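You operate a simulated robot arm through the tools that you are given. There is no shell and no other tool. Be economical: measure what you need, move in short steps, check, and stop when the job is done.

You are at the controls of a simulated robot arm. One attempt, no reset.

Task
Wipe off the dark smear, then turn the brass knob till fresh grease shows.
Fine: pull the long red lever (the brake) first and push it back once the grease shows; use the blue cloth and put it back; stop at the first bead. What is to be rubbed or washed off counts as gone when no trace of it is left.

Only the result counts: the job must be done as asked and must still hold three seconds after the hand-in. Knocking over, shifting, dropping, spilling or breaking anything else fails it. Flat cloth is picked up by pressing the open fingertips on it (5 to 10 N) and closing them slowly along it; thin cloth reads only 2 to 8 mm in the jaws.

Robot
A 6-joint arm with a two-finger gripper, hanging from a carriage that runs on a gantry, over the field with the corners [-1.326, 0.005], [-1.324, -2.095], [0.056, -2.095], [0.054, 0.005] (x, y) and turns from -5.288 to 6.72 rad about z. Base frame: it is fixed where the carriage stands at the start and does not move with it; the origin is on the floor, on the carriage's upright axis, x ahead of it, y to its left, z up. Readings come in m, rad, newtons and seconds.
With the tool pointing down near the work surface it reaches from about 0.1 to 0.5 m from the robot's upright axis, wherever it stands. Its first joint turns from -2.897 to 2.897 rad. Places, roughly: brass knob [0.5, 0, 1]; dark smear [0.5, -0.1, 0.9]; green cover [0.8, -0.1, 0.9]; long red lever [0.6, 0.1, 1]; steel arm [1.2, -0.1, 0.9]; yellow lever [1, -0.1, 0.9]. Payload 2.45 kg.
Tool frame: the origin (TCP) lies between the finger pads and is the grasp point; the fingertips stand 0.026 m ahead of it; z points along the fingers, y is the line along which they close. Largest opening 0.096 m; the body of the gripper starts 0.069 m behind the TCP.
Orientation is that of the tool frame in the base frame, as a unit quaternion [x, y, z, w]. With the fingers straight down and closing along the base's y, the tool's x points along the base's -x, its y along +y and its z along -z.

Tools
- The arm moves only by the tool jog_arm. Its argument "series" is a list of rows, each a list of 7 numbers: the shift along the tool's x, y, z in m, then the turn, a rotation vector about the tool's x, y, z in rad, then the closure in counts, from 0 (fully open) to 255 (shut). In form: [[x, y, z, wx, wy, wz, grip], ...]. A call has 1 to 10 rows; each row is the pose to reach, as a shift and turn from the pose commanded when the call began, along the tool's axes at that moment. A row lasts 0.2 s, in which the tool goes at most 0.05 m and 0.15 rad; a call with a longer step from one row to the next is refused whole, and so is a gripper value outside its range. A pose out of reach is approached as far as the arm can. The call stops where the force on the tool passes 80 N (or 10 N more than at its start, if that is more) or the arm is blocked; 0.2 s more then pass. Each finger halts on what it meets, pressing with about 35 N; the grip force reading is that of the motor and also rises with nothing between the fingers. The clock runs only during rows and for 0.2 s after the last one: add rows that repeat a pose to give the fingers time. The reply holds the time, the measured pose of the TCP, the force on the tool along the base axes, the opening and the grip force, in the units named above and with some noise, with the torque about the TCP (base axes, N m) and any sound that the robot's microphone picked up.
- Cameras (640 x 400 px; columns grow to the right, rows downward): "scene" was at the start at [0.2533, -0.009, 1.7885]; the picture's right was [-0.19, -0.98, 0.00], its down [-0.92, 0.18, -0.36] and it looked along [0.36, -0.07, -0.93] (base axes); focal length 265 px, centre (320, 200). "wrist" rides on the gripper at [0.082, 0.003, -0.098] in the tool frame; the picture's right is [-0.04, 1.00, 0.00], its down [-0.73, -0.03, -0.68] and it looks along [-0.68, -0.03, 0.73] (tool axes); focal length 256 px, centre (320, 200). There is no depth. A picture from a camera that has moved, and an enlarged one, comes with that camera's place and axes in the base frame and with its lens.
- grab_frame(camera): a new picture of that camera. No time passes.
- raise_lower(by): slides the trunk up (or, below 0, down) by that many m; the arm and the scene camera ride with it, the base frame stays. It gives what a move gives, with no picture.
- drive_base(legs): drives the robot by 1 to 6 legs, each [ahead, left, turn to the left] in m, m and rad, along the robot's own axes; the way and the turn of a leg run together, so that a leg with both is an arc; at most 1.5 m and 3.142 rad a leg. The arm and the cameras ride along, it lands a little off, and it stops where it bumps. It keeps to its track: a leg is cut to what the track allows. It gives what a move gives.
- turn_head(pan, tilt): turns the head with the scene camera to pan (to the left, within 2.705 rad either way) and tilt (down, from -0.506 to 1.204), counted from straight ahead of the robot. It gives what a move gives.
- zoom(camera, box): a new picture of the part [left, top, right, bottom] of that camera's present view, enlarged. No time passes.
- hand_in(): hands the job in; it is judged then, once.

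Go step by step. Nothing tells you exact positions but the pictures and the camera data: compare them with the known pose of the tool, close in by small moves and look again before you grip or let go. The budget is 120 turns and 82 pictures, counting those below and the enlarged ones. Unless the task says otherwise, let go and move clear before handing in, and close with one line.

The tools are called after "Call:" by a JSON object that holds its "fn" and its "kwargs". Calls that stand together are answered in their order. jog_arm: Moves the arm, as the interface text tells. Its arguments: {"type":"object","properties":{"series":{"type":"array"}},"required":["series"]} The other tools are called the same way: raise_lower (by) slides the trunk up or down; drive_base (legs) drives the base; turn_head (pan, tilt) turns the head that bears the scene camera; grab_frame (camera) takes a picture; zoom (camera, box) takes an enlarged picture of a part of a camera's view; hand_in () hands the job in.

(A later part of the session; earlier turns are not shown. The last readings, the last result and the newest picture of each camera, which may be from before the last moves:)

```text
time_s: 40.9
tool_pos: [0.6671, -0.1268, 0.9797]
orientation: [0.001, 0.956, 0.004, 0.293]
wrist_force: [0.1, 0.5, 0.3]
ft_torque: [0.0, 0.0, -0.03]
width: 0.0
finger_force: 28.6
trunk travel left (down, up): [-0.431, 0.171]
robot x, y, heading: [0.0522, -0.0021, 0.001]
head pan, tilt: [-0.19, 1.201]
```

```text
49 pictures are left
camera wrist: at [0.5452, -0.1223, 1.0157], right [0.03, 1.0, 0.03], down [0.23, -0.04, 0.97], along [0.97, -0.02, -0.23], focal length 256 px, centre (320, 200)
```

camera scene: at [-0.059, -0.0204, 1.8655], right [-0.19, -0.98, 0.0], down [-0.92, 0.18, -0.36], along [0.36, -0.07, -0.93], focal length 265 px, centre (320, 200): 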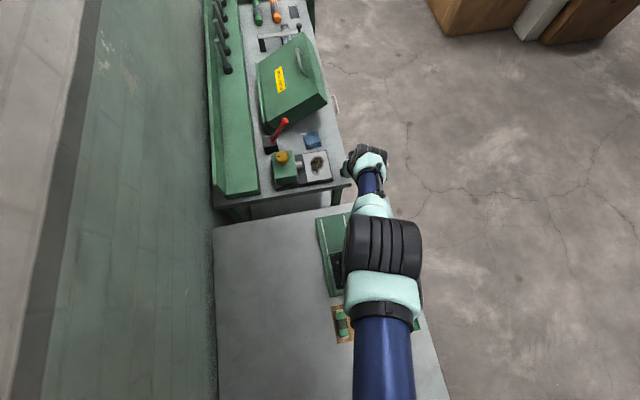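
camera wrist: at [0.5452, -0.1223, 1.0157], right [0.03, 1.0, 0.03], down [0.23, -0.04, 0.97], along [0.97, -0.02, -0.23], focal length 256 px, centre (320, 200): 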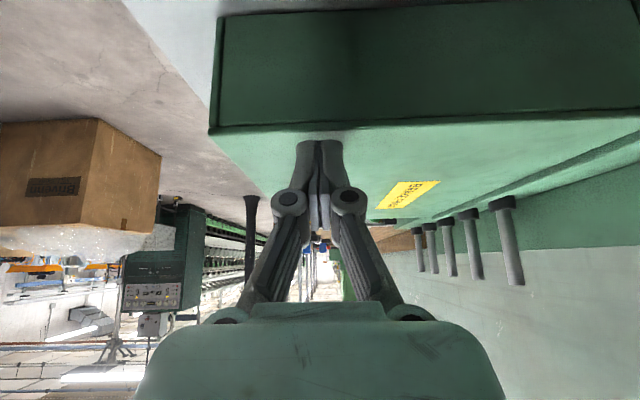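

The lid looks shut (top edge z≈0.949, bottom on the bench). I'll press lightly to confirm it is seated.

Call:
{"fn": "raise_lower", "kwargs": {"by": -0.006}}

Call:
{"fn": "raise_lower", "kwargs": {"by": -0.004}}

```text
time_s: 41.4
tool_pos: [0.6688, -0.1257, 0.9732]
orientation: [0.001, 0.956, 0.004, 0.293]
wrist_force: [-0.1, 0.3, -0.9]
ft_torque: [0.01, 0.02, -0.01]
width: 0.0002
finger_force: 28.3
trunk travel left (down, up): [-0.425, 0.177]
robot x, y, heading: [0.0513, 0.0001, -0.001]
head pan, tilt: [-0.19, 1.201]
```

```text
time_s: 42.0
tool_pos: [0.6674, -0.1259, 0.971]
orientation: [0.0, 0.956, 0.003, 0.295]
wrist_force: [-13.2, 3.4, 21.7]
ft_torque: [0.11, 0.22, -0.03]
width: 0.0061
finger_force: 28.6
trunk travel left (down, up): [-0.421, 0.181]
robot x, y, heading: [0.0526, -0.0014, 0.002]
head pan, tilt: [-0.19, 1.201]
```

Seated firmly. Now rise off and return toward the cloth with a milder tilt.

Call:
{"fn": "jog_arm", "kwargs": {"series": [[-0.017, 0, -0.025, 0, 0, 0, 255], [-0.02, 0, -0.06, 0, 0.0, 0, 200], [0.01, 0.005, -0.08, 0, 0.1, 0, 115], [0.04, 0.01, -0.1, 0, 0.2, 0, 115], [0.06, 0.01, -0.12, 0, 0.2, 0, 115]]}}

Call:
{"fn": "grab_frame", "kwargs": {"camera": "wrist"}}

Call:
{"fn": "grab_frame", "kwargs": {"camera": "scene"}}

```text
time_s: 43.1
tool_pos: [0.5508, -0.1173, 1.0365]
orientation: [0.0, 0.98, 0.005, 0.197]
wrist_force: [1.5, 0.2, 0.5]
ft_torque: [0.03, 0.03, -0.02]
width: 0.0526
finger_force: 0.0
trunk travel left (down, up): [-0.421, 0.181]
robot x, y, heading: [0.0497, -0.0032, -0.002]
head pan, tilt: [-0.19, 1.201]
```

```text
48 pictures are left
camera wrist: at [0.4382, -0.1134, 1.0964], right [0.04, 1.0, 0.02], down [0.42, -0.04, 0.91], along [0.91, -0.02, -0.42], focal length 256 px, centre (320, 200)
```

wrist: 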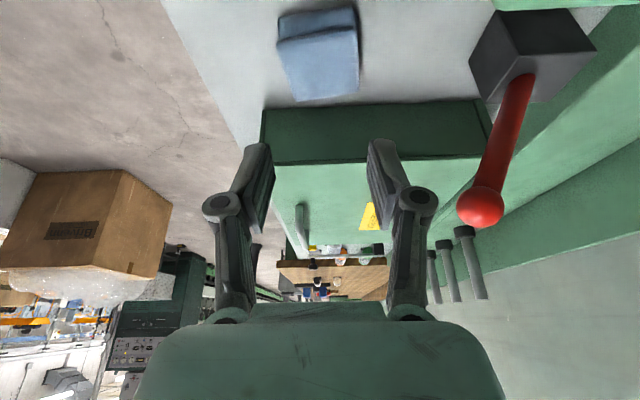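

```text
47 pictures are left
camera scene: at [0.3033, -0.0109, 1.6845], right [-0.19, -0.98, 0.0], down [-0.92, 0.18, -0.36], along [0.36, -0.07, -0.93], focal length 265 px, centre (320, 200)
```

scene: 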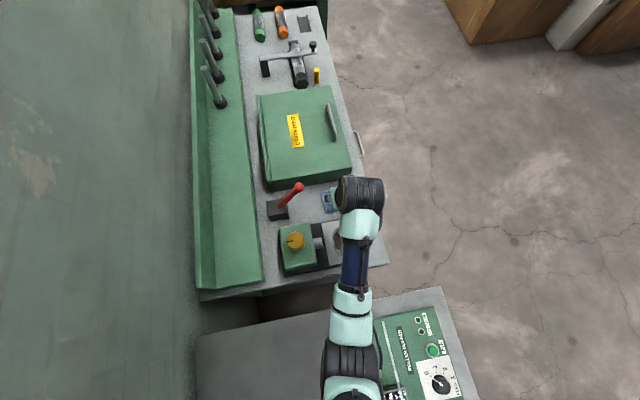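

The guard is shut like before, and the cloth is where it was, centred at (0.605, −0.112). I descend toward it with the fingers half open.

Call:
{"fn": "jog_arm", "kwargs": {"series": [[0.001, 0.002, 0.04, 0, 0, 0, 115], [0.002, 0.004, 0.08, 0, 0, 0, 115], [0.0036, 0.004, 0.113, 0, 0, 0, 125]]}}

Call:
{"fn": "grab_frame", "kwargs": {"camera": "wrist"}}

```text
time_s: 44.0
tool_pos: [0.5908, -0.1112, 0.9281]
orientation: [0.0, 0.98, 0.004, 0.197]
wrist_force: [-0.6, -0.5, 0.1]
ft_torque: [0.02, -0.02, 0.02]
width: 0.0489
finger_force: 0.1
trunk travel left (down, up): [-0.421, 0.181]
robot x, y, heading: [0.0517, 0.0009, 0.0]
head pan, tilt: [-0.19, 1.201]
```

```text
46 pictures are left
camera wrist: at [0.4777, -0.1073, 0.9876], right [0.04, 1.0, 0.02], down [0.41, -0.04, 0.91], along [0.91, -0.02, -0.42], focal length 256 px, centre (320, 200)
```

wrist: 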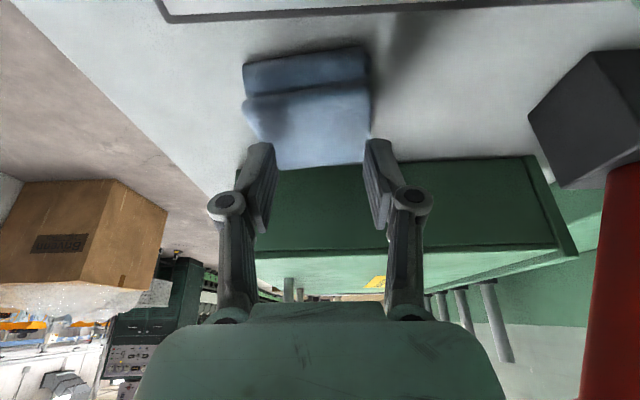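

Fingertips are just above the pad. Narrow slightly and press down in small steps.

Call:
{"fn": "jog_arm", "kwargs": {"series": [[0.002, -0.003, 0.0046, 0, 0, 0, 145], [0.0039, -0.004, 0.0092, 0, 0, 0, 145], [0.0058, -0.004, 0.0138, 0, 0, 0, 145]]}}

```text
time_s: 44.8
tool_pos: [0.5925, -0.1165, 0.9154]
orientation: [0.001, 0.98, 0.002, 0.198]
wrist_force: [-3.3, -0.9, 11.7]
ft_torque: [-0.08, 0.11, -0.05]
width: 0.0397
finger_force: 0.0
trunk travel left (down, up): [-0.421, 0.181]
robot x, y, heading: [0.0476, -0.0012, 0.007]
head pan, tilt: [-0.19, 1.201]
```

Contact at 11.7 N; ease up a touch and close slowly.

Call:
{"fn": "jog_arm", "kwargs": {"series": [[-0.0004, 0, -0.0008, 0, 0, 0, 145], [-0.0004, 0, -0.0008, 0, 0, 0, 155], [-0.0004, 0, -0.0008, 0, 0, 0, 165], [-0.0004, 0, -0.0008, 0, 0, 0, 175], [-0.0004, 0, -0.0008, 0, 0, 0, 185]]}}

```text
time_s: 46.0
tool_pos: [0.5934, -0.1162, 0.9167]
orientation: [-0.001, 0.98, 0.002, 0.197]
wrist_force: [1.3, -1.6, 12.3]
ft_torque: [-0.19, 0.0, -0.05]
width: 0.0269
finger_force: 0.3
trunk travel left (down, up): [-0.421, 0.181]
robot x, y, heading: [0.048, -0.005, 0.001]
head pan, tilt: [-0.19, 1.201]
```

Call:
{"fn": "jog_arm", "kwargs": {"series": [[-0.0004, 0, -0.0009, 0, 0, 0, 190], [-0.0004, 0, -0.0009, 0, 0, 0, 198], [-0.0004, 0, -0.0009, 0, 0, 0, 206], [-0.0004, 0, -0.0009, 0, 0, 0, 214], [-0.0004, 0, -0.0009, 0, 0, 0, 222], [-0.0004, 0, -0.0009, 0, 0, 0, 230], [-0.0004, 0, -0.0009, 0, 0, 0, 240], [-0.0004, 0, -0.0009, 0, 0, 0, 255], [-0.0004, 0, -0.0009, 0, 0, 0, 255]]}}

Call:
{"fn": "grab_frame", "kwargs": {"camera": "wrist"}}

```text
time_s: 48.0
tool_pos: [0.5917, -0.1158, 0.9158]
orientation: [0.0, 0.981, 0.005, 0.195]
wrist_force: [0.5, -0.9, 0.7]
ft_torque: [-0.03, -0.03, 0.01]
width: 0.0062
finger_force: 28.3
trunk travel left (down, up): [-0.421, 0.181]
robot x, y, heading: [0.0511, -0.0017, 0.004]
head pan, tilt: [-0.19, 1.201]
```

```text
45 pictures are left
camera wrist: at [0.478, -0.1118, 0.9752], right [0.04, 1.0, 0.02], down [0.42, -0.04, 0.91], along [0.91, -0.02, -0.42], focal length 256 px, centre (320, 200)
```

wrist: 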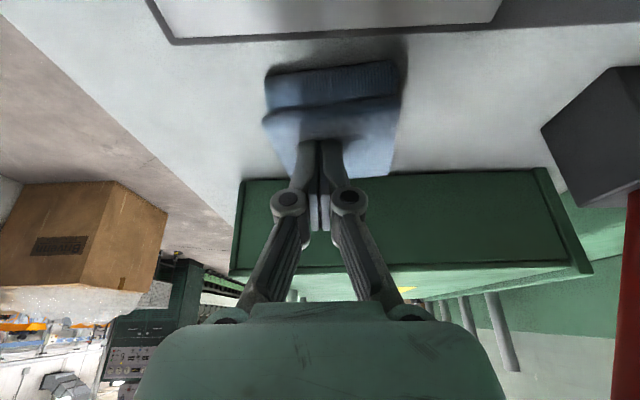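

Jaws read 6 mm — cloth held. Lift straight up and look.

Call:
{"fn": "jog_arm", "kwargs": {"series": [[-0.008, 0, -0.0185, 0, 0, 0, 255], [-0.016, 0, -0.037, 0, 0, 0, 255], [-0.0234, 0, -0.055, 0, 0, 0, 255]]}}

Call:
{"fn": "grab_frame", "kwargs": {"camera": "wrist"}}

```text
time_s: 48.8
tool_pos: [0.5908, -0.117, 0.9761]
orientation: [0.0, 0.981, 0.003, 0.196]
wrist_force: [-0.3, -0.3, 1.0]
ft_torque: [0.03, 0.0, -0.02]
width: 0.0
finger_force: 28.5
trunk travel left (down, up): [-0.421, 0.181]
robot x, y, heading: [0.052, -0.0025, 0.005]
head pan, tilt: [-0.19, 1.201]
```

```text
44 pictures are left
camera wrist: at [0.4777, -0.1125, 1.0363], right [0.04, 1.0, 0.02], down [0.42, -0.04, 0.91], along [0.91, -0.02, -0.42], focal length 256 px, centre (320, 200)
```

wrist: 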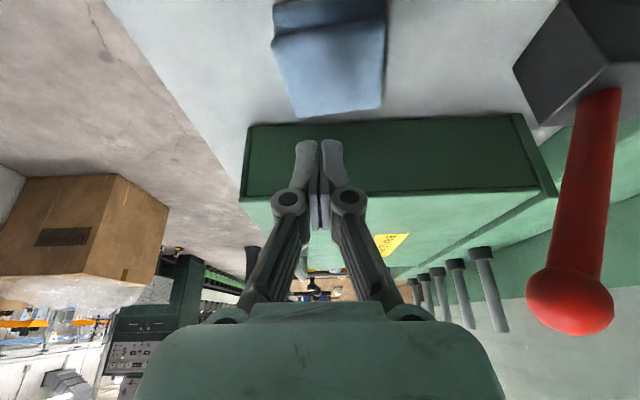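

It slipped: pressure had fallen off during closing. Retry with less tilt and steady pressure while closing.

Call:
{"fn": "jog_arm", "kwargs": {"series": [[0, 0, 0, 0, 0.1, 0, 200], [0, 0.002, 0, 0, 0.2, 0, 145], [0.004, 0.002, 0.0226, 0, 0.2, 0, 145], [0.0084, 0.002, 0.0453, 0, 0.2, 0, 145]]}}

Call:
{"fn": "grab_frame", "kwargs": {"camera": "wrist"}}

```text
time_s: 49.8
tool_pos: [0.6014, -0.1127, 0.9307]
orientation: [-0.001, 0.995, 0.003, 0.097]
wrist_force: [-0.3, -0.5, -0.1]
ft_torque: [-0.03, -0.02, -0.02]
width: 0.041
finger_force: 0.0
trunk travel left (down, up): [-0.421, 0.181]
robot x, y, heading: [0.0492, -0.0022, 0.003]
head pan, tilt: [-0.19, 1.201]
```

```text
43 pictures are left
camera wrist: at [0.5024, -0.1103, 1.0119], right [0.04, 1.0, 0.01], down [0.59, -0.03, 0.81], along [0.81, -0.02, -0.59], focal length 256 px, centre (320, 200)
```

wrist: 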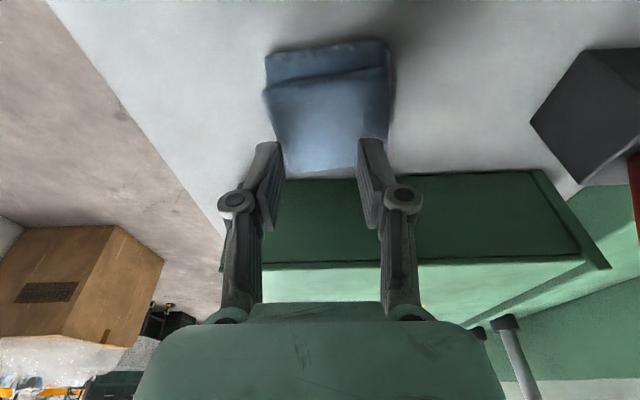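

Call:
{"fn": "jog_arm", "kwargs": {"series": [[0.0012, 0, 0.0059, 0, 0, 0, 145], [0.0024, 0, 0.0118, 0, 0, 0, 145], [0.0028, 0, 0.0138, 0, 0, 0, 145]]}}

```text
time_s: 50.5
tool_pos: [0.6015, -0.1133, 0.9175]
orientation: [-0.001, 0.995, 0.004, 0.098]
wrist_force: [0.0, -0.2, 0.0]
ft_torque: [0.0, -0.02, 0.0]
width: 0.0412
finger_force: 0.0
trunk travel left (down, up): [-0.421, 0.181]
robot x, y, heading: [0.0462, -0.0014, -0.001]
head pan, tilt: [-0.19, 1.201]
```

Call:
{"fn": "jog_arm", "kwargs": {"series": [[0.0003, 0, 0.0015, 0, 0, 0, 145], [0.0006, 0, 0.003, 0, 0, 0, 145]]}}

```text
time_s: 51.1
tool_pos: [0.6014, -0.1133, 0.9141]
orientation: [0.0, 0.995, 0.003, 0.098]
wrist_force: [-2.0, 0.5, 4.9]
ft_torque: [-0.03, 0.06, -0.02]
width: 0.0423
finger_force: 0.5
trunk travel left (down, up): [-0.421, 0.181]
robot x, y, heading: [0.0498, -0.0022, -0.002]
head pan, tilt: [-0.19, 1.201]
```

Contact at 5 N. Press a little more and close slowly, a few counts at a time.

Call:
{"fn": "jog_arm", "kwargs": {"series": [[0.0001, 0, 0.0006, 0, 0, 0, 150], [0.0001, 0, 0.0006, 0, 0, 0, 156], [0.0001, 0, 0.0006, 0, 0, 0, 162], [0.0001, 0, 0.0006, 0, 0, 0, 168], [0.0001, 0, 0.0006, 0, 0, 0, 174], [0.0001, 0, 0.0006, 0, 0, 0, 180]]}}

```text
time_s: 52.5
tool_pos: [0.6029, -0.1138, 0.9142]
orientation: [-0.001, 0.995, 0.003, 0.099]
wrist_force: [0.5, -4.0, 21.9]
ft_torque: [-0.3, 0.09, 0.06]
width: 0.0298
finger_force: 4.8
trunk travel left (down, up): [-0.421, 0.181]
robot x, y, heading: [0.0524, 0.0001, 0.002]
head pan, tilt: [-0.19, 1.201]
```

Call:
{"fn": "jog_arm", "kwargs": {"series": [[-0.0002, 0, -0.001, 0, 0, 0, 182], [-0.0002, 0, -0.001, 0, 0, 0, 187], [-0.0002, 0, -0.001, 0, 0, 0, 192]]}}

```text
time_s: 53.4
tool_pos: [0.6028, -0.1136, 0.9151]
orientation: [0.001, 0.995, 0.004, 0.099]
wrist_force: [3.7, -2.1, 12.2]
ft_torque: [-0.15, -0.03, 0.07]
width: 0.0242
finger_force: 0.3
trunk travel left (down, up): [-0.421, 0.181]
robot x, y, heading: [0.048, -0.0044, 0.003]
head pan, tilt: [-0.19, 1.201]
```

Call:
{"fn": "jog_arm", "kwargs": {"series": [[0, 0, -0.0003, 0, 0, 0, 198], [0, 0, -0.0003, 0, 0, 0, 204], [0, 0, -0.0003, 0, 0, 0, 210]]}}

```text
time_s: 54.1
tool_pos: [0.6014, -0.1136, 0.9151]
orientation: [0.0, 0.995, 0.004, 0.098]
wrist_force: [1.8, 0.4, 7.9]
ft_torque: [-0.1, 0.01, -0.01]
width: 0.0158
finger_force: 0.0
trunk travel left (down, up): [-0.421, 0.181]
robot x, y, heading: [0.0504, -0.0023, 0.003]
head pan, tilt: [-0.19, 1.201]
```

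Call:
{"fn": "jog_arm", "kwargs": {"series": [[0, 0, 0.0002, 0, 0, 0, 215], [0, 0, 0.0003, 0, 0, 0, 220], [0, 0, 0.0004, 0, 0, 0, 225], [0, 0, 0.0005, 0, 0, 0, 230]]}}

```text
time_s: 55.1
tool_pos: [0.6012, -0.1137, 0.9169]
orientation: [0.0, 0.995, 0.004, 0.098]
wrist_force: [-1.8, 0.9, 9.3]
ft_torque: [0.0, 0.14, -0.03]
width: 0.0084
finger_force: 0.1
trunk travel left (down, up): [-0.421, 0.181]
robot x, y, heading: [0.0506, -0.0043, -0.001]
head pan, tilt: [-0.19, 1.201]
```

Call:
{"fn": "jog_arm", "kwargs": {"series": [[0, 0, 0, 0, 0, 0, 236], [0, 0, 0.0, 0, 0, 0, 242], [0, 0, 0.0, 0, 0, 0, 248], [0, 0, 0, 0, 0, 0, 255], [0, 0, 0, 0, 0, 0, 255]]}}

Call:
{"fn": "grab_frame", "kwargs": {"camera": "wrist"}}

```text
time_s: 56.4
tool_pos: [0.6017, -0.1147, 0.9141]
orientation: [-0.001, 0.995, 0.003, 0.098]
wrist_force: [0.5, -0.1, 2.7]
ft_torque: [-0.01, -0.01, -0.05]
width: 0.006
finger_force: 28.3
trunk travel left (down, up): [-0.421, 0.181]
robot x, y, heading: [0.05, -0.0048, -0.002]
head pan, tilt: [-0.19, 1.201]
```

```text
42 pictures are left
camera wrist: at [0.5023, -0.1109, 0.9954], right [0.04, 1.0, 0.01], down [0.59, -0.03, 0.81], along [0.81, -0.02, -0.59], focal length 256 px, centre (320, 200)
```

wrist: 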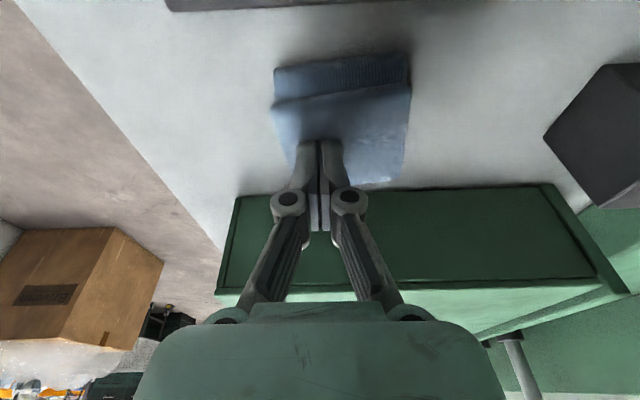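

Jaws at 6 mm with grip force again. This time I lift slowly and check the jaw reading.

Call:
{"fn": "jog_arm", "kwargs": {"series": [[-0.0006, 0, -0.003, 0, 0, 0, 255], [-0.0012, 0, -0.006, 0, 0, 0, 255], [-0.0018, 0, -0.009, 0, 0, 0, 255], [-0.0024, 0, -0.012, 0, 0, 0, 255]]}}

```text
time_s: 57.4
tool_pos: [0.6028, -0.1143, 0.9267]
orientation: [0.0, 0.995, 0.003, 0.098]
wrist_force: [-0.6, 0.6, 0.2]
ft_torque: [0.01, -0.02, 0.0]
width: 0.0
finger_force: 28.7
trunk travel left (down, up): [-0.421, 0.181]
robot x, y, heading: [0.0446, -0.003, -0.003]
head pan, tilt: [-0.19, 1.201]
```

Lost again. A tilted tip only bites with its corners, so I'll go vertical, with the trunk lower to keep away from the reach limit, and keep the pressure within 5–10 N.

Call:
{"fn": "jog_arm", "kwargs": {"series": [[0.0, 0, -0.04, 0, 0, 0, 220], [0.004, 0, -0.08, 0, 0, 0, 188], [0.0075, 0, -0.114, 0, 0, 0, 188]]}}

Call:
{"fn": "raise_lower", "kwargs": {"by": -0.09}}

Call:
{"fn": "jog_arm", "kwargs": {"series": [[0, 0, 0, 0, 0.1, 0, 188], [0, 0, 0, 0, 0.2, 0, 188]]}}

Call:
{"fn": "grab_frame", "kwargs": {"camera": "wrist"}}

```text
time_s: 58.1
tool_pos: [0.569, -0.1148, 1.0374]
orientation: [-0.001, 0.995, 0.003, 0.097]
wrist_force: [-0.1, -0.3, -0.2]
ft_torque: [0.0, 0.0, 0.02]
width: 0.0252
finger_force: 0.0
trunk travel left (down, up): [-0.421, 0.181]
robot x, y, heading: [0.0492, -0.0032, -0.001]
head pan, tilt: [-0.19, 1.201]
```

```text
time_s: 59.4
tool_pos: [0.5696, -0.1155, 0.9473]
orientation: [0.0, 0.995, 0.003, 0.097]
wrist_force: [0.1, -0.4, -0.3]
ft_torque: [0.0, 0.0, -0.02]
width: 0.0253
finger_force: 0.1
trunk travel left (down, up): [-0.331, 0.271]
robot x, y, heading: [0.0489, -0.0002, 0.004]
head pan, tilt: [-0.19, 1.201]
```

```text
time_s: 60.0
tool_pos: [0.5704, -0.116, 0.9477]
orientation: [-0.001, 1.0, 0.004, -0.003]
wrist_force: [-0.7, 0.4, 0.1]
ft_torque: [-0.02, -0.02, -0.04]
width: 0.0253
finger_force: 0.0
trunk travel left (down, up): [-0.331, 0.271]
robot x, y, heading: [0.0508, -0.0026, -0.0]
head pan, tilt: [-0.19, 1.201]
```

```text
41 pictures are left
camera wrist: at [0.4886, -0.1117, 1.0466], right [0.04, 1.0, 0.01], down [0.74, -0.03, 0.67], along [0.67, -0.02, -0.74], focal length 256 px, centre (320, 200)
```

wrist: 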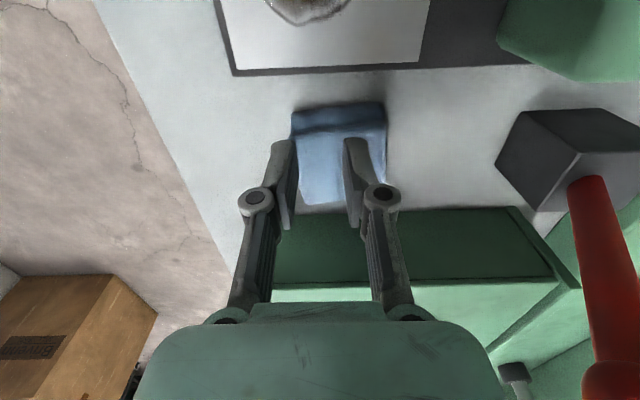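

Vertical works. The pad was dragged about 1.5 cm to +y (centre now ≈(0.604, −0.098)); I'll note its original centre (0.609, −0.112) for putting it back. Move over it and go down.

Call:
{"fn": "jog_arm", "kwargs": {"series": [[-0.017, 0.009, 0, 0, 0, 0, 188], [-0.034, 0.018, 0, 0, 0, 0, 188], [-0.034, 0.018, 0.015, 0, 0, 0, 188], [-0.034, 0.018, 0.028, 0, 0, 0, 188]]}}

Call:
{"fn": "grab_frame", "kwargs": {"camera": "wrist"}}

```text
time_s: 61.0
tool_pos: [0.6041, -0.0964, 0.9193]
orientation: [-0.001, 1.0, 0.004, -0.003]
wrist_force: [-0.1, 1.1, -0.1]
ft_torque: [-0.04, 0.0, 0.01]
width: 0.025
finger_force: 0.0
trunk travel left (down, up): [-0.331, 0.271]
robot x, y, heading: [0.0506, -0.0011, -0.001]
head pan, tilt: [-0.19, 1.201]
```

```text
40 pictures are left
camera wrist: at [0.522, -0.093, 1.018], right [0.04, 1.0, 0.01], down [0.74, -0.03, 0.68], along [0.68, -0.02, -0.74], focal length 256 px, centre (320, 200)
```

wrist: 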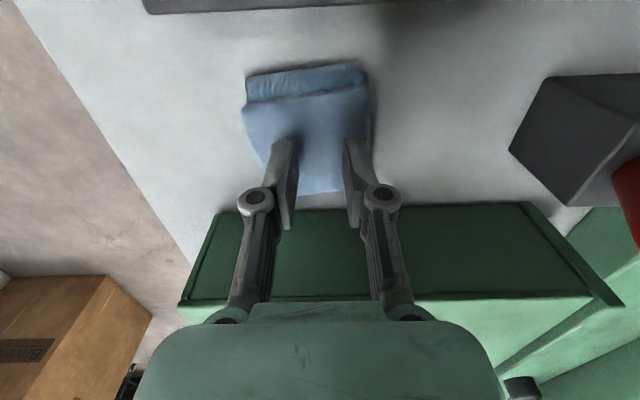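

Call:
{"fn": "jog_arm", "kwargs": {"series": [[0, -0.005, 0.0, 0, 0, 0, 188], [0, -0.005, 0.002, 0, 0, 0, 188], [0, -0.005, 0.004, 0, 0, 0, 188]]}}

```text
time_s: 61.8
tool_pos: [0.6043, -0.1023, 0.9148]
orientation: [-0.001, 1.0, 0.003, -0.002]
wrist_force: [-0.4, -0.1, 0.0]
ft_torque: [0.01, 0.04, 0.0]
width: 0.0252
finger_force: 0.0
trunk travel left (down, up): [-0.331, 0.271]
robot x, y, heading: [0.0495, -0.0017, 0.002]
head pan, tilt: [-0.19, 1.201]
```

Call:
{"fn": "jog_arm", "kwargs": {"series": [[0, 0, 0.0015, 0, 0, 0, 188], [0, 0, 0.0025, 0, 0, 0, 188]]}}

```text
time_s: 62.4
tool_pos: [0.6036, -0.1015, 0.9146]
orientation: [-0.001, 1.0, 0.003, -0.002]
wrist_force: [-2.5, 0.5, 9.7]
ft_torque: [0.0, 0.07, 0.02]
width: 0.0257
finger_force: 0.1
trunk travel left (down, up): [-0.331, 0.271]
robot x, y, heading: [0.0496, -0.0042, 0.0]
head pan, tilt: [-0.19, 1.201]
```

9.7 N. Closing slowly with checks.

Call:
{"fn": "jog_arm", "kwargs": {"series": [[0, 0, 0, 0, 0, 0, 192], [0, 0, 0, 0, 0, 0, 196], [0, 0, 0, 0, 0, 0, 200], [0, 0, 0, 0, 0, 0, 204]]}}

```text
time_s: 63.4
tool_pos: [0.6039, -0.1024, 0.9147]
orientation: [-0.001, 1.0, 0.004, -0.002]
wrist_force: [-0.7, -1.3, 13.7]
ft_torque: [-0.08, 0.01, 0.01]
width: 0.0192
finger_force: 0.1
trunk travel left (down, up): [-0.331, 0.271]
robot x, y, heading: [0.0528, -0.0001, 0.002]
head pan, tilt: [-0.19, 1.201]
```

Call:
{"fn": "jog_arm", "kwargs": {"series": [[0, 0, -0.0004, 0, 0, 0, 208], [0, 0, -0.0004, 0, 0, 0, 212], [0, 0, -0.0004, 0, 0, 0, 216], [0, 0, -0.0004, 0, 0, 0, 220]]}}

```text
time_s: 64.4
tool_pos: [0.605, -0.1022, 0.9141]
orientation: [-0.001, 1.0, 0.003, -0.001]
wrist_force: [1.5, -1.7, 10.6]
ft_torque: [-0.09, -0.03, -0.02]
width: 0.0129
finger_force: 0.2
trunk travel left (down, up): [-0.331, 0.271]
robot x, y, heading: [0.0494, -0.0049, 0.0]
head pan, tilt: [-0.19, 1.201]
```

Call:
{"fn": "jog_arm", "kwargs": {"series": [[0, 0, -0.0001, 0, 0, 0, 224], [0, 0, -0.0001, 0, 0, 0, 228], [0, 0, -0.0001, 0, 0, 0, 232], [0, 0, 0, 0, 0, 0, 236]]}}

```text
time_s: 65.4
tool_pos: [0.6043, -0.1005, 0.9142]
orientation: [-0.001, 1.0, 0.003, -0.001]
wrist_force: [0.8, 0.8, 3.4]
ft_torque: [-0.04, -0.04, 0.04]
width: 0.0057
finger_force: 0.1
trunk travel left (down, up): [-0.331, 0.271]
robot x, y, heading: [0.0509, -0.0044, 0.0]
head pan, tilt: [-0.19, 1.201]
```

Pressure dropped; follow down a millimetre and finish the closing.

Call:
{"fn": "jog_arm", "kwargs": {"series": [[0, 0, 0.0008, 0, 0, 0, 236], [0, 0, 0.0012, 0, 0, 0, 238], [0, 0, 0.0014, 0, 0, 0, 241], [0, 0, 0.0016, 0, 0, 0, 244], [0, 0, 0.0016, 0, 0, 0, 248]]}}

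```text
time_s: 66.6
tool_pos: [0.6047, -0.1021, 0.9111]
orientation: [-0.001, 1.0, 0.004, -0.002]
wrist_force: [0.1, -0.2, 12.4]
ft_torque: [0.02, -0.05, 0.02]
width: 0.0061
finger_force: 28.6
trunk travel left (down, up): [-0.331, 0.271]
robot x, y, heading: [0.0508, -0.0013, 0.001]
head pan, tilt: [-0.19, 1.201]
```

Gripping at 6 mm while still pressed. Hold, then lift slowly.

Call:
{"fn": "jog_arm", "kwargs": {"series": [[0, 0, 0, 0, 0, 0, 255], [0, 0, 0, 0, 0, 0, 255], [0, 0, 0, 0, 0, 0, 255], [0, 0, -0.002, 0, 0, 0, 255], [0, 0, -0.004, 0, 0, 0, 255], [0, 0, -0.007, 0, 0, 0, 255], [0, 0, -0.01, 0, 0, 0, 255]]}}

Call:
{"fn": "grab_frame", "kwargs": {"camera": "wrist"}}

```text
time_s: 68.2
tool_pos: [0.6039, -0.1015, 0.9218]
orientation: [-0.001, 1.0, 0.003, -0.003]
wrist_force: [0.6, -0.7, 0.1]
ft_torque: [0.01, -0.03, 0.02]
width: 0.0002
finger_force: 28.6
trunk travel left (down, up): [-0.331, 0.271]
robot x, y, heading: [0.05, -0.0007, 0.0]
head pan, tilt: [-0.19, 1.201]
```

```text
39 pictures are left
camera wrist: at [0.5224, -0.0983, 1.0208], right [0.04, 1.0, 0.01], down [0.74, -0.03, 0.68], along [0.67, -0.02, -0.74], focal length 256 px, centre (320, 200)
```

wrist: 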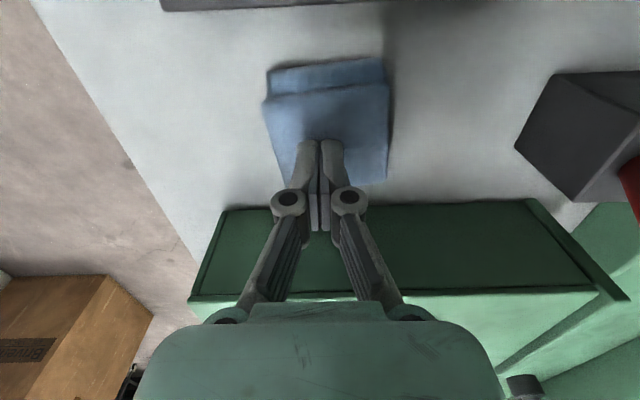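

Pressing alone makes the jaws read 6 mm, so nothing was gripped. The pad is thick (~1.4 cm) and 6.5 cm wide, so I'll straddle it, rotated to its edges, and grip it by its sides.

Call:
{"fn": "jog_arm", "kwargs": {"series": [[0, 0, -0.015, 0, 0, 0, 120], [0.002, 0.004, -0.015, 0, 0, -0.07, 60], [0.003, 0.008, -0.015, 0, 0, -0.13, 0], [0.003, 0.008, -0.015, 0, 0, -0.13, 0], [0.003, 0.008, -0.015, 0, 0, -0.13, 0]]}}

Call:
{"fn": "grab_frame", "kwargs": {"camera": "wrist"}}

```text
time_s: 69.4
tool_pos: [0.6012, -0.0955, 0.9369]
orientation: [-0.064, 0.998, 0.003, -0.002]
wrist_force: [-0.6, -0.2, 0.1]
ft_torque: [0.02, 0.02, 0.01]
width: 0.096
finger_force: 0.0
trunk travel left (down, up): [-0.331, 0.271]
robot x, y, heading: [0.0518, -0.0021, 0.002]
head pan, tilt: [-0.19, 1.201]
```

```text
38 pictures are left
camera wrist: at [0.5201, -0.1017, 1.0358], right [-0.09, 1.0, 0.01], down [0.73, 0.06, 0.68], along [0.67, 0.07, -0.74], focal length 256 px, centre (320, 200)
```

wrist: 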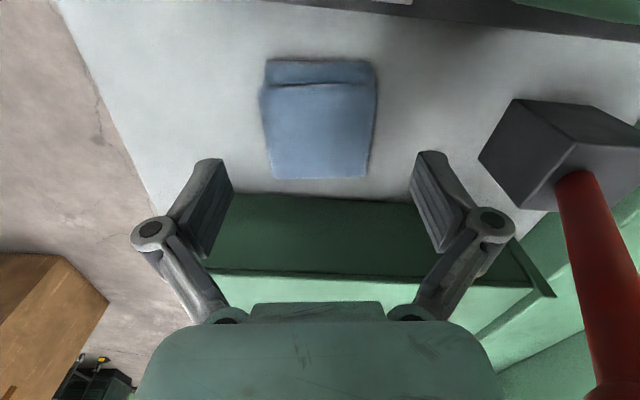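

Nicely aligned and centred. Go down around it.

Call:
{"fn": "jog_arm", "kwargs": {"series": [[0, 0, 0.012, 0, 0, 0, 0], [0, 0, 0.022, 0, 0, 0, 0], [0, 0, 0.028, 0, 0, 0, 0]]}}

Call:
{"fn": "grab_frame", "kwargs": {"camera": "wrist"}}

```text
time_s: 70.2
tool_pos: [0.6012, -0.0931, 0.9077]
orientation: [-0.065, 0.998, 0.003, -0.002]
wrist_force: [0.3, 0.6, 0.0]
ft_torque: [0.03, -0.01, -0.01]
width: 0.0961
finger_force: 0.1
trunk travel left (down, up): [-0.331, 0.271]
robot x, y, heading: [0.0493, -0.0049, 0.001]
head pan, tilt: [-0.19, 1.201]
```

```text
37 pictures are left
camera wrist: at [0.5196, -0.101, 1.0071], right [-0.09, 1.0, 0.01], down [0.73, 0.06, 0.68], along [0.67, 0.07, -0.74], focal length 256 px, centre (320, 200)
```

wrist: 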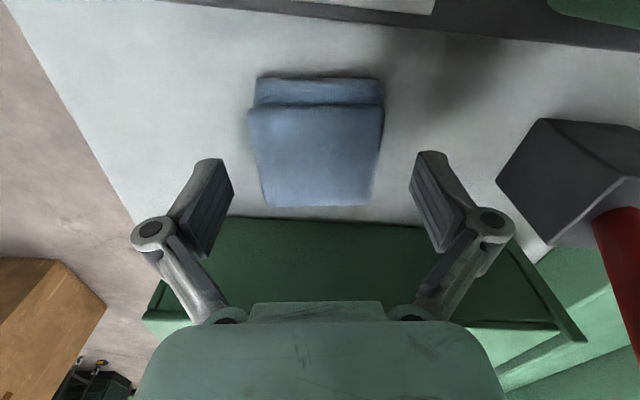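

Call:
{"fn": "jog_arm", "kwargs": {"series": [[0, 0, 0.003, 0, 0, 0, 0], [0, 0, 0.003, 0, 0, 0, 40], [0, 0, 0.003, 0, 0, 0, 80], [0, 0, 0.003, 0, 0, 0, 100], [0, 0, 0.003, 0, 0, 0, 120], [0, 0, 0.003, 0, 0, 0, 140]]}}

Call:
{"fn": "grab_frame", "kwargs": {"camera": "wrist"}}

```text
time_s: 71.6
tool_pos: [0.6054, -0.0963, 0.9113]
orientation: [-0.066, 0.998, 0.002, 0.002]
wrist_force: [2.8, -7.1, 38.6]
ft_torque: [-0.55, -0.06, -0.11]
width: 0.0527
finger_force: 9.9
trunk travel left (down, up): [-0.331, 0.271]
robot x, y, heading: [0.0515, 0.0001, 0.002]
head pan, tilt: [-0.19, 1.201]
```

```text
36 pictures are left
camera wrist: at [0.5242, -0.1037, 1.0078], right [-0.09, 1.0, 0.0], down [0.73, 0.06, 0.68], along [0.68, 0.06, -0.73], focal length 256 px, centre (320, 200)
```

wrist: 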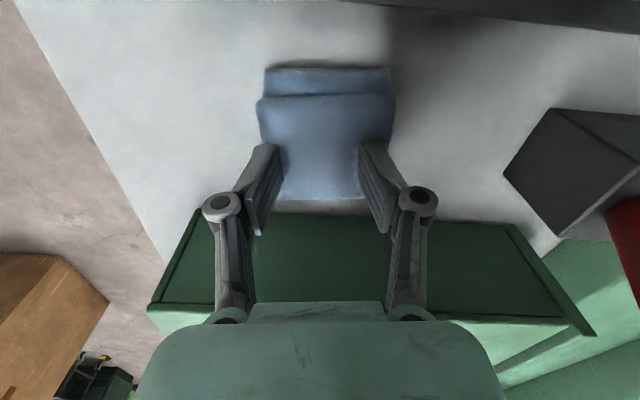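

Vertical force is too high (tips pressing down while closing). I ease up and test whether the sides are gripped.

Call:
{"fn": "jog_arm", "kwargs": {"series": [[0, 0, -0.004, 0, 0, 0, 140], [0, 0, -0.006, 0, 0, 0, 140], [0, 0, -0.006, 0, 0, 0, 140]]}}

Call:
{"fn": "zoom", "kwargs": {"camera": "wrist", "box": [200, 40, 440, 220]}}

```text
time_s: 72.4
tool_pos: [0.6029, -0.0937, 0.9141]
orientation: [-0.066, 0.998, 0.004, -0.002]
wrist_force: [3.7, -1.5, 14.1]
ft_torque: [-0.23, -0.16, 0.07]
width: 0.0415
finger_force: 0.1
trunk travel left (down, up): [-0.331, 0.271]
robot x, y, heading: [0.045, -0.0003, -0.003]
head pan, tilt: [-0.19, 1.201]
```

```text
2.22 times, centred on (320, 130) of wrist
camera zoom: at [0.5215, -0.1015, 1.0116], right [-0.09, 1.0, 0.01], down [0.73, 0.06, 0.68], along [0.67, 0.07, -0.74], focal length 569 px, centre (320, 356)
```

zoom: 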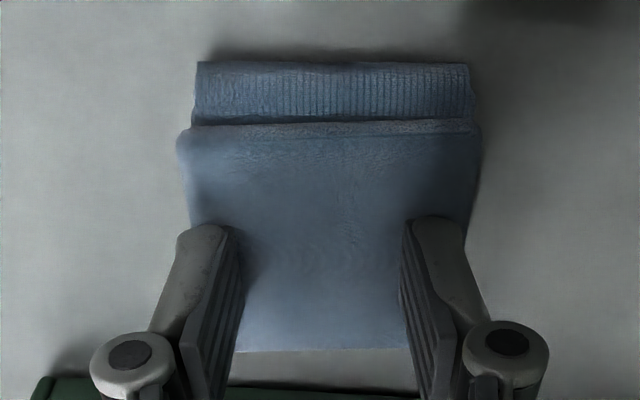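

The fingers rode up onto the pad: the tips swing lower in mid-closure and hit the bench. I'll lift, open, and repeat the side grip from about 4 mm higher.

Call:
{"fn": "jog_arm", "kwargs": {"series": [[0, 0, -0.012, 0, 0, 0, 100], [0, 0, -0.02, 0, 0, 0, 30], [0, 0, -0.02, 0, 0, 0, 0], [0, 0, -0.02, 0, 0, 0, 0]]}}

Call:
{"fn": "grab_frame", "kwargs": {"camera": "wrist"}}

```text
time_s: 73.4
tool_pos: [0.6018, -0.0937, 0.9315]
orientation: [-0.066, 0.998, 0.003, -0.002]
wrist_force: [-0.7, 0.1, 0.9]
ft_torque: [0.0, -0.02, -0.02]
width: 0.0958
finger_force: 0.1
trunk travel left (down, up): [-0.331, 0.271]
robot x, y, heading: [0.0518, -0.0038, -0.004]
head pan, tilt: [-0.19, 1.201]
```

```text
34 pictures are left
camera wrist: at [0.5201, -0.1013, 1.0305], right [-0.09, 1.0, 0.01], down [0.73, 0.06, 0.68], along [0.67, 0.07, -0.74], focal length 256 px, centre (320, 200)
```

wrist: 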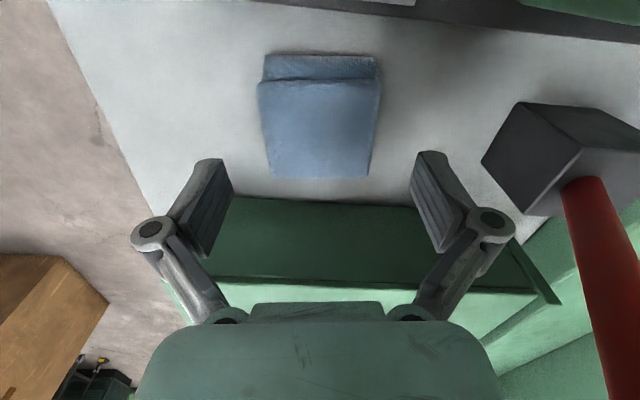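

Call:
{"fn": "jog_arm", "kwargs": {"series": [[0.003, 0, 0.012, 0, 0, 0, 0], [0.003, 0, 0.0225, 0, 0, 0, 0], [0.003, 0, 0.0225, 0, 0, 0, 30], [0.003, 0, 0.0225, 0, 0, 0, 60], [0.003, 0, 0.0225, 0, 0, 0, 75]]}}

```text
time_s: 74.6
tool_pos: [0.5982, -0.0946, 0.9096]
orientation: [-0.066, 0.998, 0.003, -0.002]
wrist_force: [-0.3, -0.2, 0.0]
ft_torque: [0.0, 0.01, -0.01]
width: 0.0676
finger_force: 0.1
trunk travel left (down, up): [-0.331, 0.271]
robot x, y, heading: [0.0517, -0.0012, -0.001]
head pan, tilt: [-0.19, 1.201]
```

Call:
{"fn": "jog_arm", "kwargs": {"series": [[0, 0, 0, 0, 0, 0, 80], [0, 0, 0, 0, 0, 0, 85], [0, 0, 0, 0, 0, 0, 90], [0, 0, 0, 0, 0, 0, 95]]}}

Call:
{"fn": "zoom", "kwargs": {"camera": "wrist", "box": [200, 40, 440, 220]}}

```text
time_s: 75.6
tool_pos: [0.5995, -0.0949, 0.9093]
orientation: [-0.066, 0.998, 0.004, -0.003]
wrist_force: [-0.3, -1.7, 4.7]
ft_torque: [-0.14, -0.04, -0.03]
width: 0.0623
finger_force: 2.1
trunk travel left (down, up): [-0.331, 0.271]
robot x, y, heading: [0.0484, -0.0044, -0.001]
head pan, tilt: [-0.19, 1.201]
```

```text
2.22 times, centred on (320, 130) of wrist
camera zoom: at [0.5179, -0.102, 1.0087], right [-0.09, 1.0, 0.01], down [0.73, 0.06, 0.68], along [0.67, 0.07, -0.74], focal length 569 px, centre (320, 356)
```

zoom: 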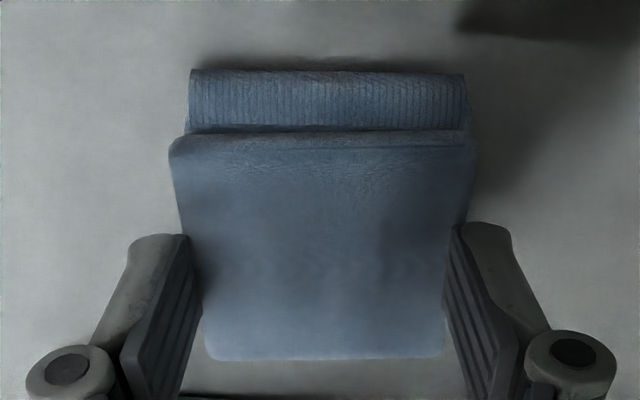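

The fingers are now at the pad's sides, jaw 62 mm with resistance. Squeeze more.

Call:
{"fn": "jog_arm", "kwargs": {"series": [[0, 0, 0, 0, 0, 0, 103], [0, 0, -0.0005, 0, 0, 0, 112], [0, 0, -0.0005, 0, 0, 0, 120]]}}

```text
time_s: 76.4
tool_pos: [0.5997, -0.0949, 0.9116]
orientation: [-0.065, 0.998, 0.004, 0.0]
wrist_force: [-1.8, -1.9, 22.9]
ft_torque: [-0.21, 0.02, 0.01]
width: 0.0508
finger_force: 10.3
trunk travel left (down, up): [-0.331, 0.271]
robot x, y, heading: [0.052, -0.0041, 0.001]
head pan, tilt: [-0.19, 1.201]
```

It rides over the rounded edges. Back to the advised method: this time I'll hold 5–10 N through the whole closing, including the moment of pinch, using the measured stiffness (~5.6 N/mm).

Call:
{"fn": "jog_arm", "kwargs": {"series": [[0, 0, -0.01, 0, 0, 0, 120], [0, 0, -0.015, 0, 0, 0, 160], [0, 0, -0.012, 0, 0, 0, 188], [0, 0, -0.007, 0, 0, 0, 188]]}}

Call:
{"fn": "zoom", "kwargs": {"camera": "wrist", "box": [200, 40, 440, 220]}}

```text
time_s: 77.4
tool_pos: [0.5982, -0.0946, 0.916]
orientation: [-0.065, 0.998, 0.004, -0.002]
wrist_force: [0.1, -0.1, -0.7]
ft_torque: [0.0, 0.01, 0.03]
width: 0.0251
finger_force: 0.1
trunk travel left (down, up): [-0.331, 0.271]
robot x, y, heading: [0.0504, -0.0025, -0.0]
head pan, tilt: [-0.19, 1.201]
```

```text
2.22 times, centred on (320, 130) of wrist
camera zoom: at [0.5172, -0.101, 1.015], right [-0.09, 1.0, 0.01], down [0.73, 0.06, 0.68], along [0.67, 0.07, -0.74], focal length 569 px, centre (320, 356)
```

zoom: 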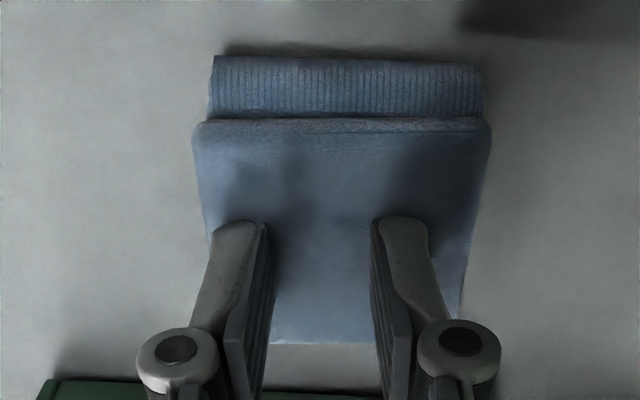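

Call:
{"fn": "jog_arm", "kwargs": {"series": [[0, 0, 0.001, 0, 0, 0, 188], [0, 0, 0.0018, 0, 0, 0, 188], [0, 0, 0.0018, 0, 0, 0, 188]]}}

```text
time_s: 78.2
tool_pos: [0.5981, -0.0943, 0.9132]
orientation: [-0.066, 0.998, 0.003, -0.002]
wrist_force: [-1.1, -0.3, 1.3]
ft_torque: [-0.06, 0.01, -0.03]
width: 0.0252
finger_force: 0.1
trunk travel left (down, up): [-0.331, 0.271]
robot x, y, heading: [0.0481, -0.0016, 0.0]
head pan, tilt: [-0.19, 1.201]
```

Call:
{"fn": "jog_arm", "kwargs": {"series": [[0, 0, 0.0006, 0, 0, 0, 188], [0, 0, 0.0011, 0, 0, 0, 188], [0, 0, 0.0011, 0, 0, 0, 188]]}}

```text
time_s: 79.0
tool_pos: [0.5997, -0.0953, 0.9134]
orientation: [-0.066, 0.998, 0.004, -0.002]
wrist_force: [-2.1, -0.1, 6.2]
ft_torque: [-0.02, 0.03, 0.02]
width: 0.0253
finger_force: 0.2
trunk travel left (down, up): [-0.331, 0.271]
robot x, y, heading: [0.0497, -0.0019, -0.002]
head pan, tilt: [-0.19, 1.201]
```

Call:
{"fn": "jog_arm", "kwargs": {"series": [[0, 0, 0.0, 0, 0, 0, 191], [0, 0, -0.0001, 0, 0, 0, 194], [0, 0, -0.0002, 0, 0, 0, 197], [0, 0, -0.0003, 0, 0, 0, 200], [0, 0, -0.0004, 0, 0, 0, 204], [0, 0, -0.0005, 0, 0, 0, 208], [0, 0, -0.0005, 0, 0, 0, 212], [0, 0, -0.0004, 0, 0, 0, 216]]}}

```text
time_s: 80.8
tool_pos: [0.5975, -0.0943, 0.914]
orientation: [-0.065, 0.998, 0.003, -0.002]
wrist_force: [-1.3, -1.3, 1.8]
ft_torque: [-0.05, 0.02, 0.0]
width: 0.0151
finger_force: 0.0
trunk travel left (down, up): [-0.331, 0.271]
robot x, y, heading: [0.0505, -0.0059, 0.0]
head pan, tilt: [-0.19, 1.201]
```

Call:
{"fn": "jog_arm", "kwargs": {"series": [[0, 0, 0.0008, 0, 0, 0, 216], [0, 0, 0.001, 0, 0, 0, 218], [0, 0, 0.0012, 0, 0, 0, 221], [0, 0, 0.0014, 0, 0, 0, 224]]}}

```text
time_s: 81.8
tool_pos: [0.5981, -0.0951, 0.9139]
orientation: [-0.065, 0.998, 0.004, -0.002]
wrist_force: [-4.0, -0.9, 14.8]
ft_torque: [-0.05, 0.17, 0.04]
width: 0.0118
finger_force: 0.4
trunk travel left (down, up): [-0.331, 0.271]
robot x, y, heading: [0.0513, -0.0033, 0.002]
head pan, tilt: [-0.19, 1.201]
```

Call:
{"fn": "jog_arm", "kwargs": {"series": [[0, 0, -0.0009, 0, 0, 0, 224], [0, 0, -0.0008, 0, 0, 0, 227], [0, 0, -0.0007, 0, 0, 0, 230]]}}

```text
time_s: 82.6
tool_pos: [0.5981, -0.0942, 0.9124]
orientation: [-0.064, 0.998, 0.003, -0.002]
wrist_force: [2.3, -1.7, 4.8]
ft_torque: [-0.07, -0.08, 0.02]
width: 0.0089
finger_force: 0.1
trunk travel left (down, up): [-0.331, 0.271]
robot x, y, heading: [0.0544, -0.0009, -0.002]
head pan, tilt: [-0.19, 1.201]
```

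Call:
{"fn": "jog_arm", "kwargs": {"series": [[0, 0, 0.0005, 0, 0, 0, 232], [0, 0, 0.0007, 0, 0, 0, 234], [0, 0, 0.0009, 0, 0, 0, 236]]}}

```text
time_s: 83.4
tool_pos: [0.5974, -0.0949, 0.914]
orientation: [-0.065, 0.998, 0.003, -0.002]
wrist_force: [-2.4, 0.0, 8.4]
ft_torque: [-0.03, -0.01, 0.02]
width: 0.0065
finger_force: 0.2
trunk travel left (down, up): [-0.331, 0.271]
robot x, y, heading: [0.05, -0.0018, 0.003]
head pan, tilt: [-0.19, 1.201]
```

8.4 N at 6.5 mm. Final closing.

Call:
{"fn": "jog_arm", "kwargs": {"series": [[0, 0, 0.0002, 0, 0, 0, 239], [0, 0, 0.0003, 0, 0, 0, 242], [0, 0, 0.0003, 0, 0, 0, 246]]}}

```text
time_s: 84.2
tool_pos: [0.599, -0.0939, 0.9127]
orientation: [-0.065, 0.998, 0.003, -0.002]
wrist_force: [0.0, -1.4, 6.0]
ft_torque: [-0.06, -0.03, 0.0]
width: 0.0058
finger_force: 28.5
trunk travel left (down, up): [-0.331, 0.271]
robot x, y, heading: [0.053, -0.0002, -0.001]
head pan, tilt: [-0.19, 1.201]
```

In range (6 N) and gripping at 5.8 mm. Shut, hold and lift very slowly.

Call:
{"fn": "jog_arm", "kwargs": {"series": [[0, 0, 0.0, 0, 0, 0, 255], [0, 0, 0, 0, 0, 0, 255], [0, 0, -0.0005, 0, 0, 0, 255], [0, 0, -0.001, 0, 0, 0, 255], [0, 0, -0.002, 0, 0, 0, 255], [0, 0, -0.003, 0, 0, 0, 255]]}}

```text
time_s: 85.6
tool_pos: [0.597, -0.0951, 0.9146]
orientation: [-0.065, 0.998, 0.004, -0.003]
wrist_force: [0.5, 0.2, 0.5]
ft_torque: [-0.02, 0.0, 0.04]
width: 0.0
finger_force: 28.5
trunk travel left (down, up): [-0.331, 0.271]
robot x, y, heading: [0.0487, 0.0022, -0.0]
head pan, tilt: [-0.19, 1.201]
```

Still not. I'll measure the bench height beside the pad with the closed tips, to learn the true pad thickness.

Call:
{"fn": "jog_arm", "kwargs": {"series": [[0, 0, -0.015, 0, 0, 0, 255], [0, -0.03, -0.015, 0, 0, 0, 255], [0, -0.06, -0.015, 0, 0, 0, 255], [0, -0.06, 0.0, 0, 0, 0, 255], [0, -0.06, 0.005, 0, 0, 0, 255], [0, -0.06, 0.009, 0, 0, 0, 255]]}}

```text
time_s: 87.0
tool_pos: [0.6053, -0.153, 0.9065]
orientation: [-0.065, 0.998, 0.003, -0.002]
wrist_force: [0.7, -0.1, -0.6]
ft_torque: [0.0, 0.05, 0.01]
width: 0.0
finger_force: 29.0
trunk travel left (down, up): [-0.331, 0.271]
robot x, y, heading: [0.0502, 0.0005, -0.001]
head pan, tilt: [-0.19, 1.201]
```

Call:
{"fn": "jog_arm", "kwargs": {"series": [[0, 0, 0.0025, 0, 0, 0, 255], [0, 0, 0.005, 0, 0, 0, 255]]}}

```text
time_s: 87.6
tool_pos: [0.6041, -0.1518, 0.9009]
orientation: [-0.065, 0.998, 0.004, -0.002]
wrist_force: [0.1, 0.1, 1.3]
ft_torque: [-0.01, 0.03, -0.04]
width: 0.0
finger_force: 28.3
trunk travel left (down, up): [-0.331, 0.271]
robot x, y, heading: [0.0476, -0.0027, 0.003]
head pan, tilt: [-0.19, 1.201]
```

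Call:
{"fn": "jog_arm", "kwargs": {"series": [[0, 0, 0.002, 0, 0, 0, 255], [0, 0, 0.003, 0, 0, 0, 255]]}}

```text
time_s: 88.2
tool_pos: [0.6052, -0.1522, 0.8972]
orientation: [-0.065, 0.998, 0.003, -0.002]
wrist_force: [0.1, -0.3, -1.0]
ft_torque: [0.0, 0.0, 0.02]
width: 0.0003
finger_force: 28.3
trunk travel left (down, up): [-0.331, 0.271]
robot x, y, heading: [0.0532, -0.0019, 0.0]
head pan, tilt: [-0.19, 1.201]
```

No bench contact yet, so the pad is at least 17 mm thick. Further down.

Call:
{"fn": "jog_arm", "kwargs": {"series": [[0, 0, 0.0015, 0, 0, 0, 255], [0, 0, 0.003, 0, 0, 0, 255], [0, 0, 0.0045, 0, 0, 0, 255]]}}

```text
time_s: 89.0
tool_pos: [0.6065, -0.1533, 0.8943]
orientation: [-0.065, 0.998, 0.004, -0.002]
wrist_force: [-0.4, 0.5, -0.5]
ft_torque: [-0.01, 0.0, -0.01]
width: 0.0002
finger_force: 29.0
trunk travel left (down, up): [-0.331, 0.271]
robot x, y, heading: [0.0506, 0.0021, 0.002]
head pan, tilt: [-0.19, 1.201]
```

Call:
{"fn": "jog_arm", "kwargs": {"series": [[0, 0, 0.0015, 0, 0, 0, 255], [0, 0, 0.003, 0, 0, 0, 255], [0, 0, 0.0045, 0, 0, 0, 255]]}}

```text
time_s: 89.8
tool_pos: [0.6055, -0.1533, 0.8874]
orientation: [-0.065, 0.998, 0.003, -0.002]
wrist_force: [-0.3, -0.2, -0.2]
ft_torque: [0.01, 0.03, 0.01]
width: 0.0
finger_force: 28.6
trunk travel left (down, up): [-0.331, 0.271]
robot x, y, heading: [0.0516, -0.0009, -0.005]
head pan, tilt: [-0.19, 1.201]
```

Call:
{"fn": "grab_frame", "kwargs": {"camera": "wrist"}}

Call:
{"fn": "jog_arm", "kwargs": {"series": [[0, 0, 0.0015, 0, 0, 0, 255], [0, 0, 0.003, 0, 0, 0, 255]]}}

```text
31 pictures are left
camera wrist: at [0.5252, -0.16, 0.9875], right [-0.09, 1.0, 0.01], down [0.73, 0.06, 0.68], along [0.67, 0.07, -0.74], focal length 256 px, centre (320, 200)
```

wrist: 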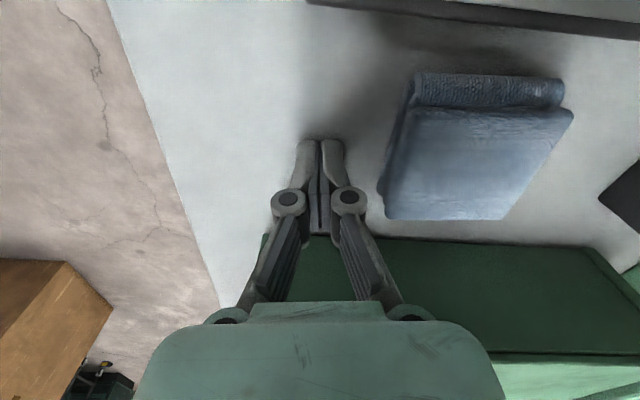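

```text
time_s: 90.4
tool_pos: [0.6054, -0.1523, 0.8858]
orientation: [-0.064, 0.998, 0.004, -0.003]
wrist_force: [-0.2, -0.6, 0.0]
ft_torque: [-0.01, -0.01, 0.03]
width: 0.0001
finger_force: 27.8
trunk travel left (down, up): [-0.331, 0.271]
robot x, y, heading: [0.0501, -0.0006, -0.002]
head pan, tilt: [-0.19, 1.201]
```

The pad is really about 3 cm thick (bench near 0.857), so a proper side grip is feasible. Pad centre is now about (0.593, −0.083); rise, move over, open, look.

Call:
{"fn": "jog_arm", "kwargs": {"series": [[0, 0, -0.035, 0, 0, 0, 255], [0, 0, -0.068, 0, 0, 0, 200], [0.001, 0.035, -0.068, 0, 0, 0, 100], [0.001, 0.07, -0.068, 0, 0, 0, 0], [0.001, 0.07, -0.065, 0, 0, 0, 0], [0.001, 0.07, -0.06, 0, 0, 0, 0]]}}

Call:
{"fn": "grab_frame", "kwargs": {"camera": "wrist"}}

```text
time_s: 91.8
tool_pos: [0.5973, -0.0849, 0.9462]
orientation: [-0.065, 0.998, 0.004, -0.002]
wrist_force: [0.2, 0.1, -0.3]
ft_torque: [-0.01, -0.01, 0.01]
width: 0.0961
finger_force: 0.2
trunk travel left (down, up): [-0.331, 0.271]
robot x, y, heading: [0.0519, -0.0007, -0.006]
head pan, tilt: [-0.19, 1.201]
```

```text
30 pictures are left
camera wrist: at [0.5159, -0.0917, 1.045], right [-0.09, 1.0, 0.01], down [0.73, 0.06, 0.68], along [0.67, 0.07, -0.74], focal length 256 px, centre (320, 200)
```

wrist: 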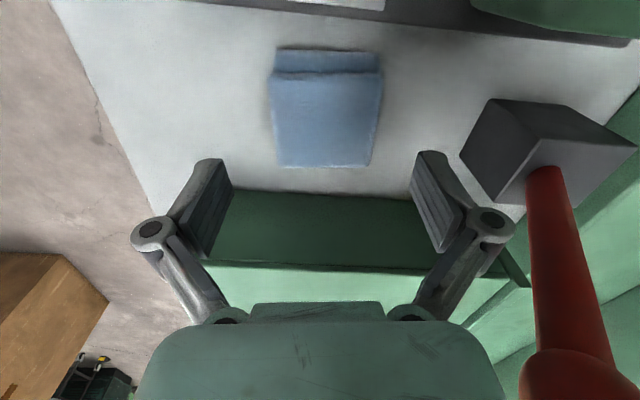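

Pad well centred. I'll add a tiny roll to keep the wrist off the lever ball, then go down around the pad.

Call:
{"fn": "jog_arm", "kwargs": {"series": [[0.003, 0.004, 0.0, -0.06, 0, 0, 0], [0.003, 0.004, 0.02, -0.06, 0, 0, 0], [0.003, 0.004, 0.038, -0.06, 0, 0, 0], [0.003, 0.004, 0.048, -0.06, 0, 0, 0]]}}

Call:
{"fn": "grab_frame", "kwargs": {"camera": "wrist"}}

```text
time_s: 92.8
tool_pos: [0.5911, -0.0814, 0.898]
orientation: [-0.065, 0.997, 0.034, -0.004]
wrist_force: [-0.9, 0.3, -0.2]
ft_torque: [0.01, 0.01, -0.02]
width: 0.0958
finger_force: 0.1
trunk travel left (down, up): [-0.331, 0.271]
robot x, y, heading: [0.0469, 0.0, 0.001]
head pan, tilt: [-0.19, 1.201]
```

```text
29 pictures are left
camera wrist: at [0.511, -0.0943, 0.9971], right [-0.09, 0.99, 0.07], down [0.74, 0.02, 0.67], along [0.67, 0.11, -0.74], focal length 256 px, centre (320, 200)
```

wrist: 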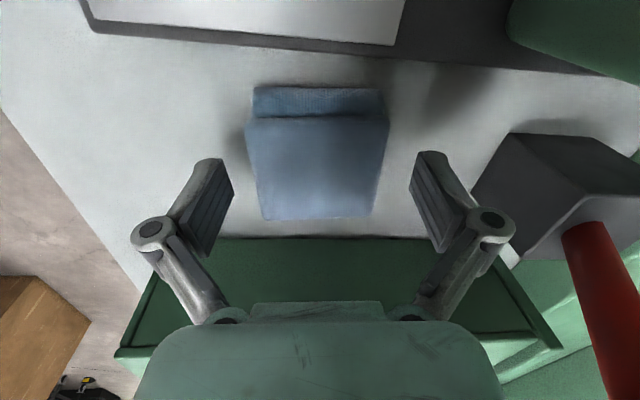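

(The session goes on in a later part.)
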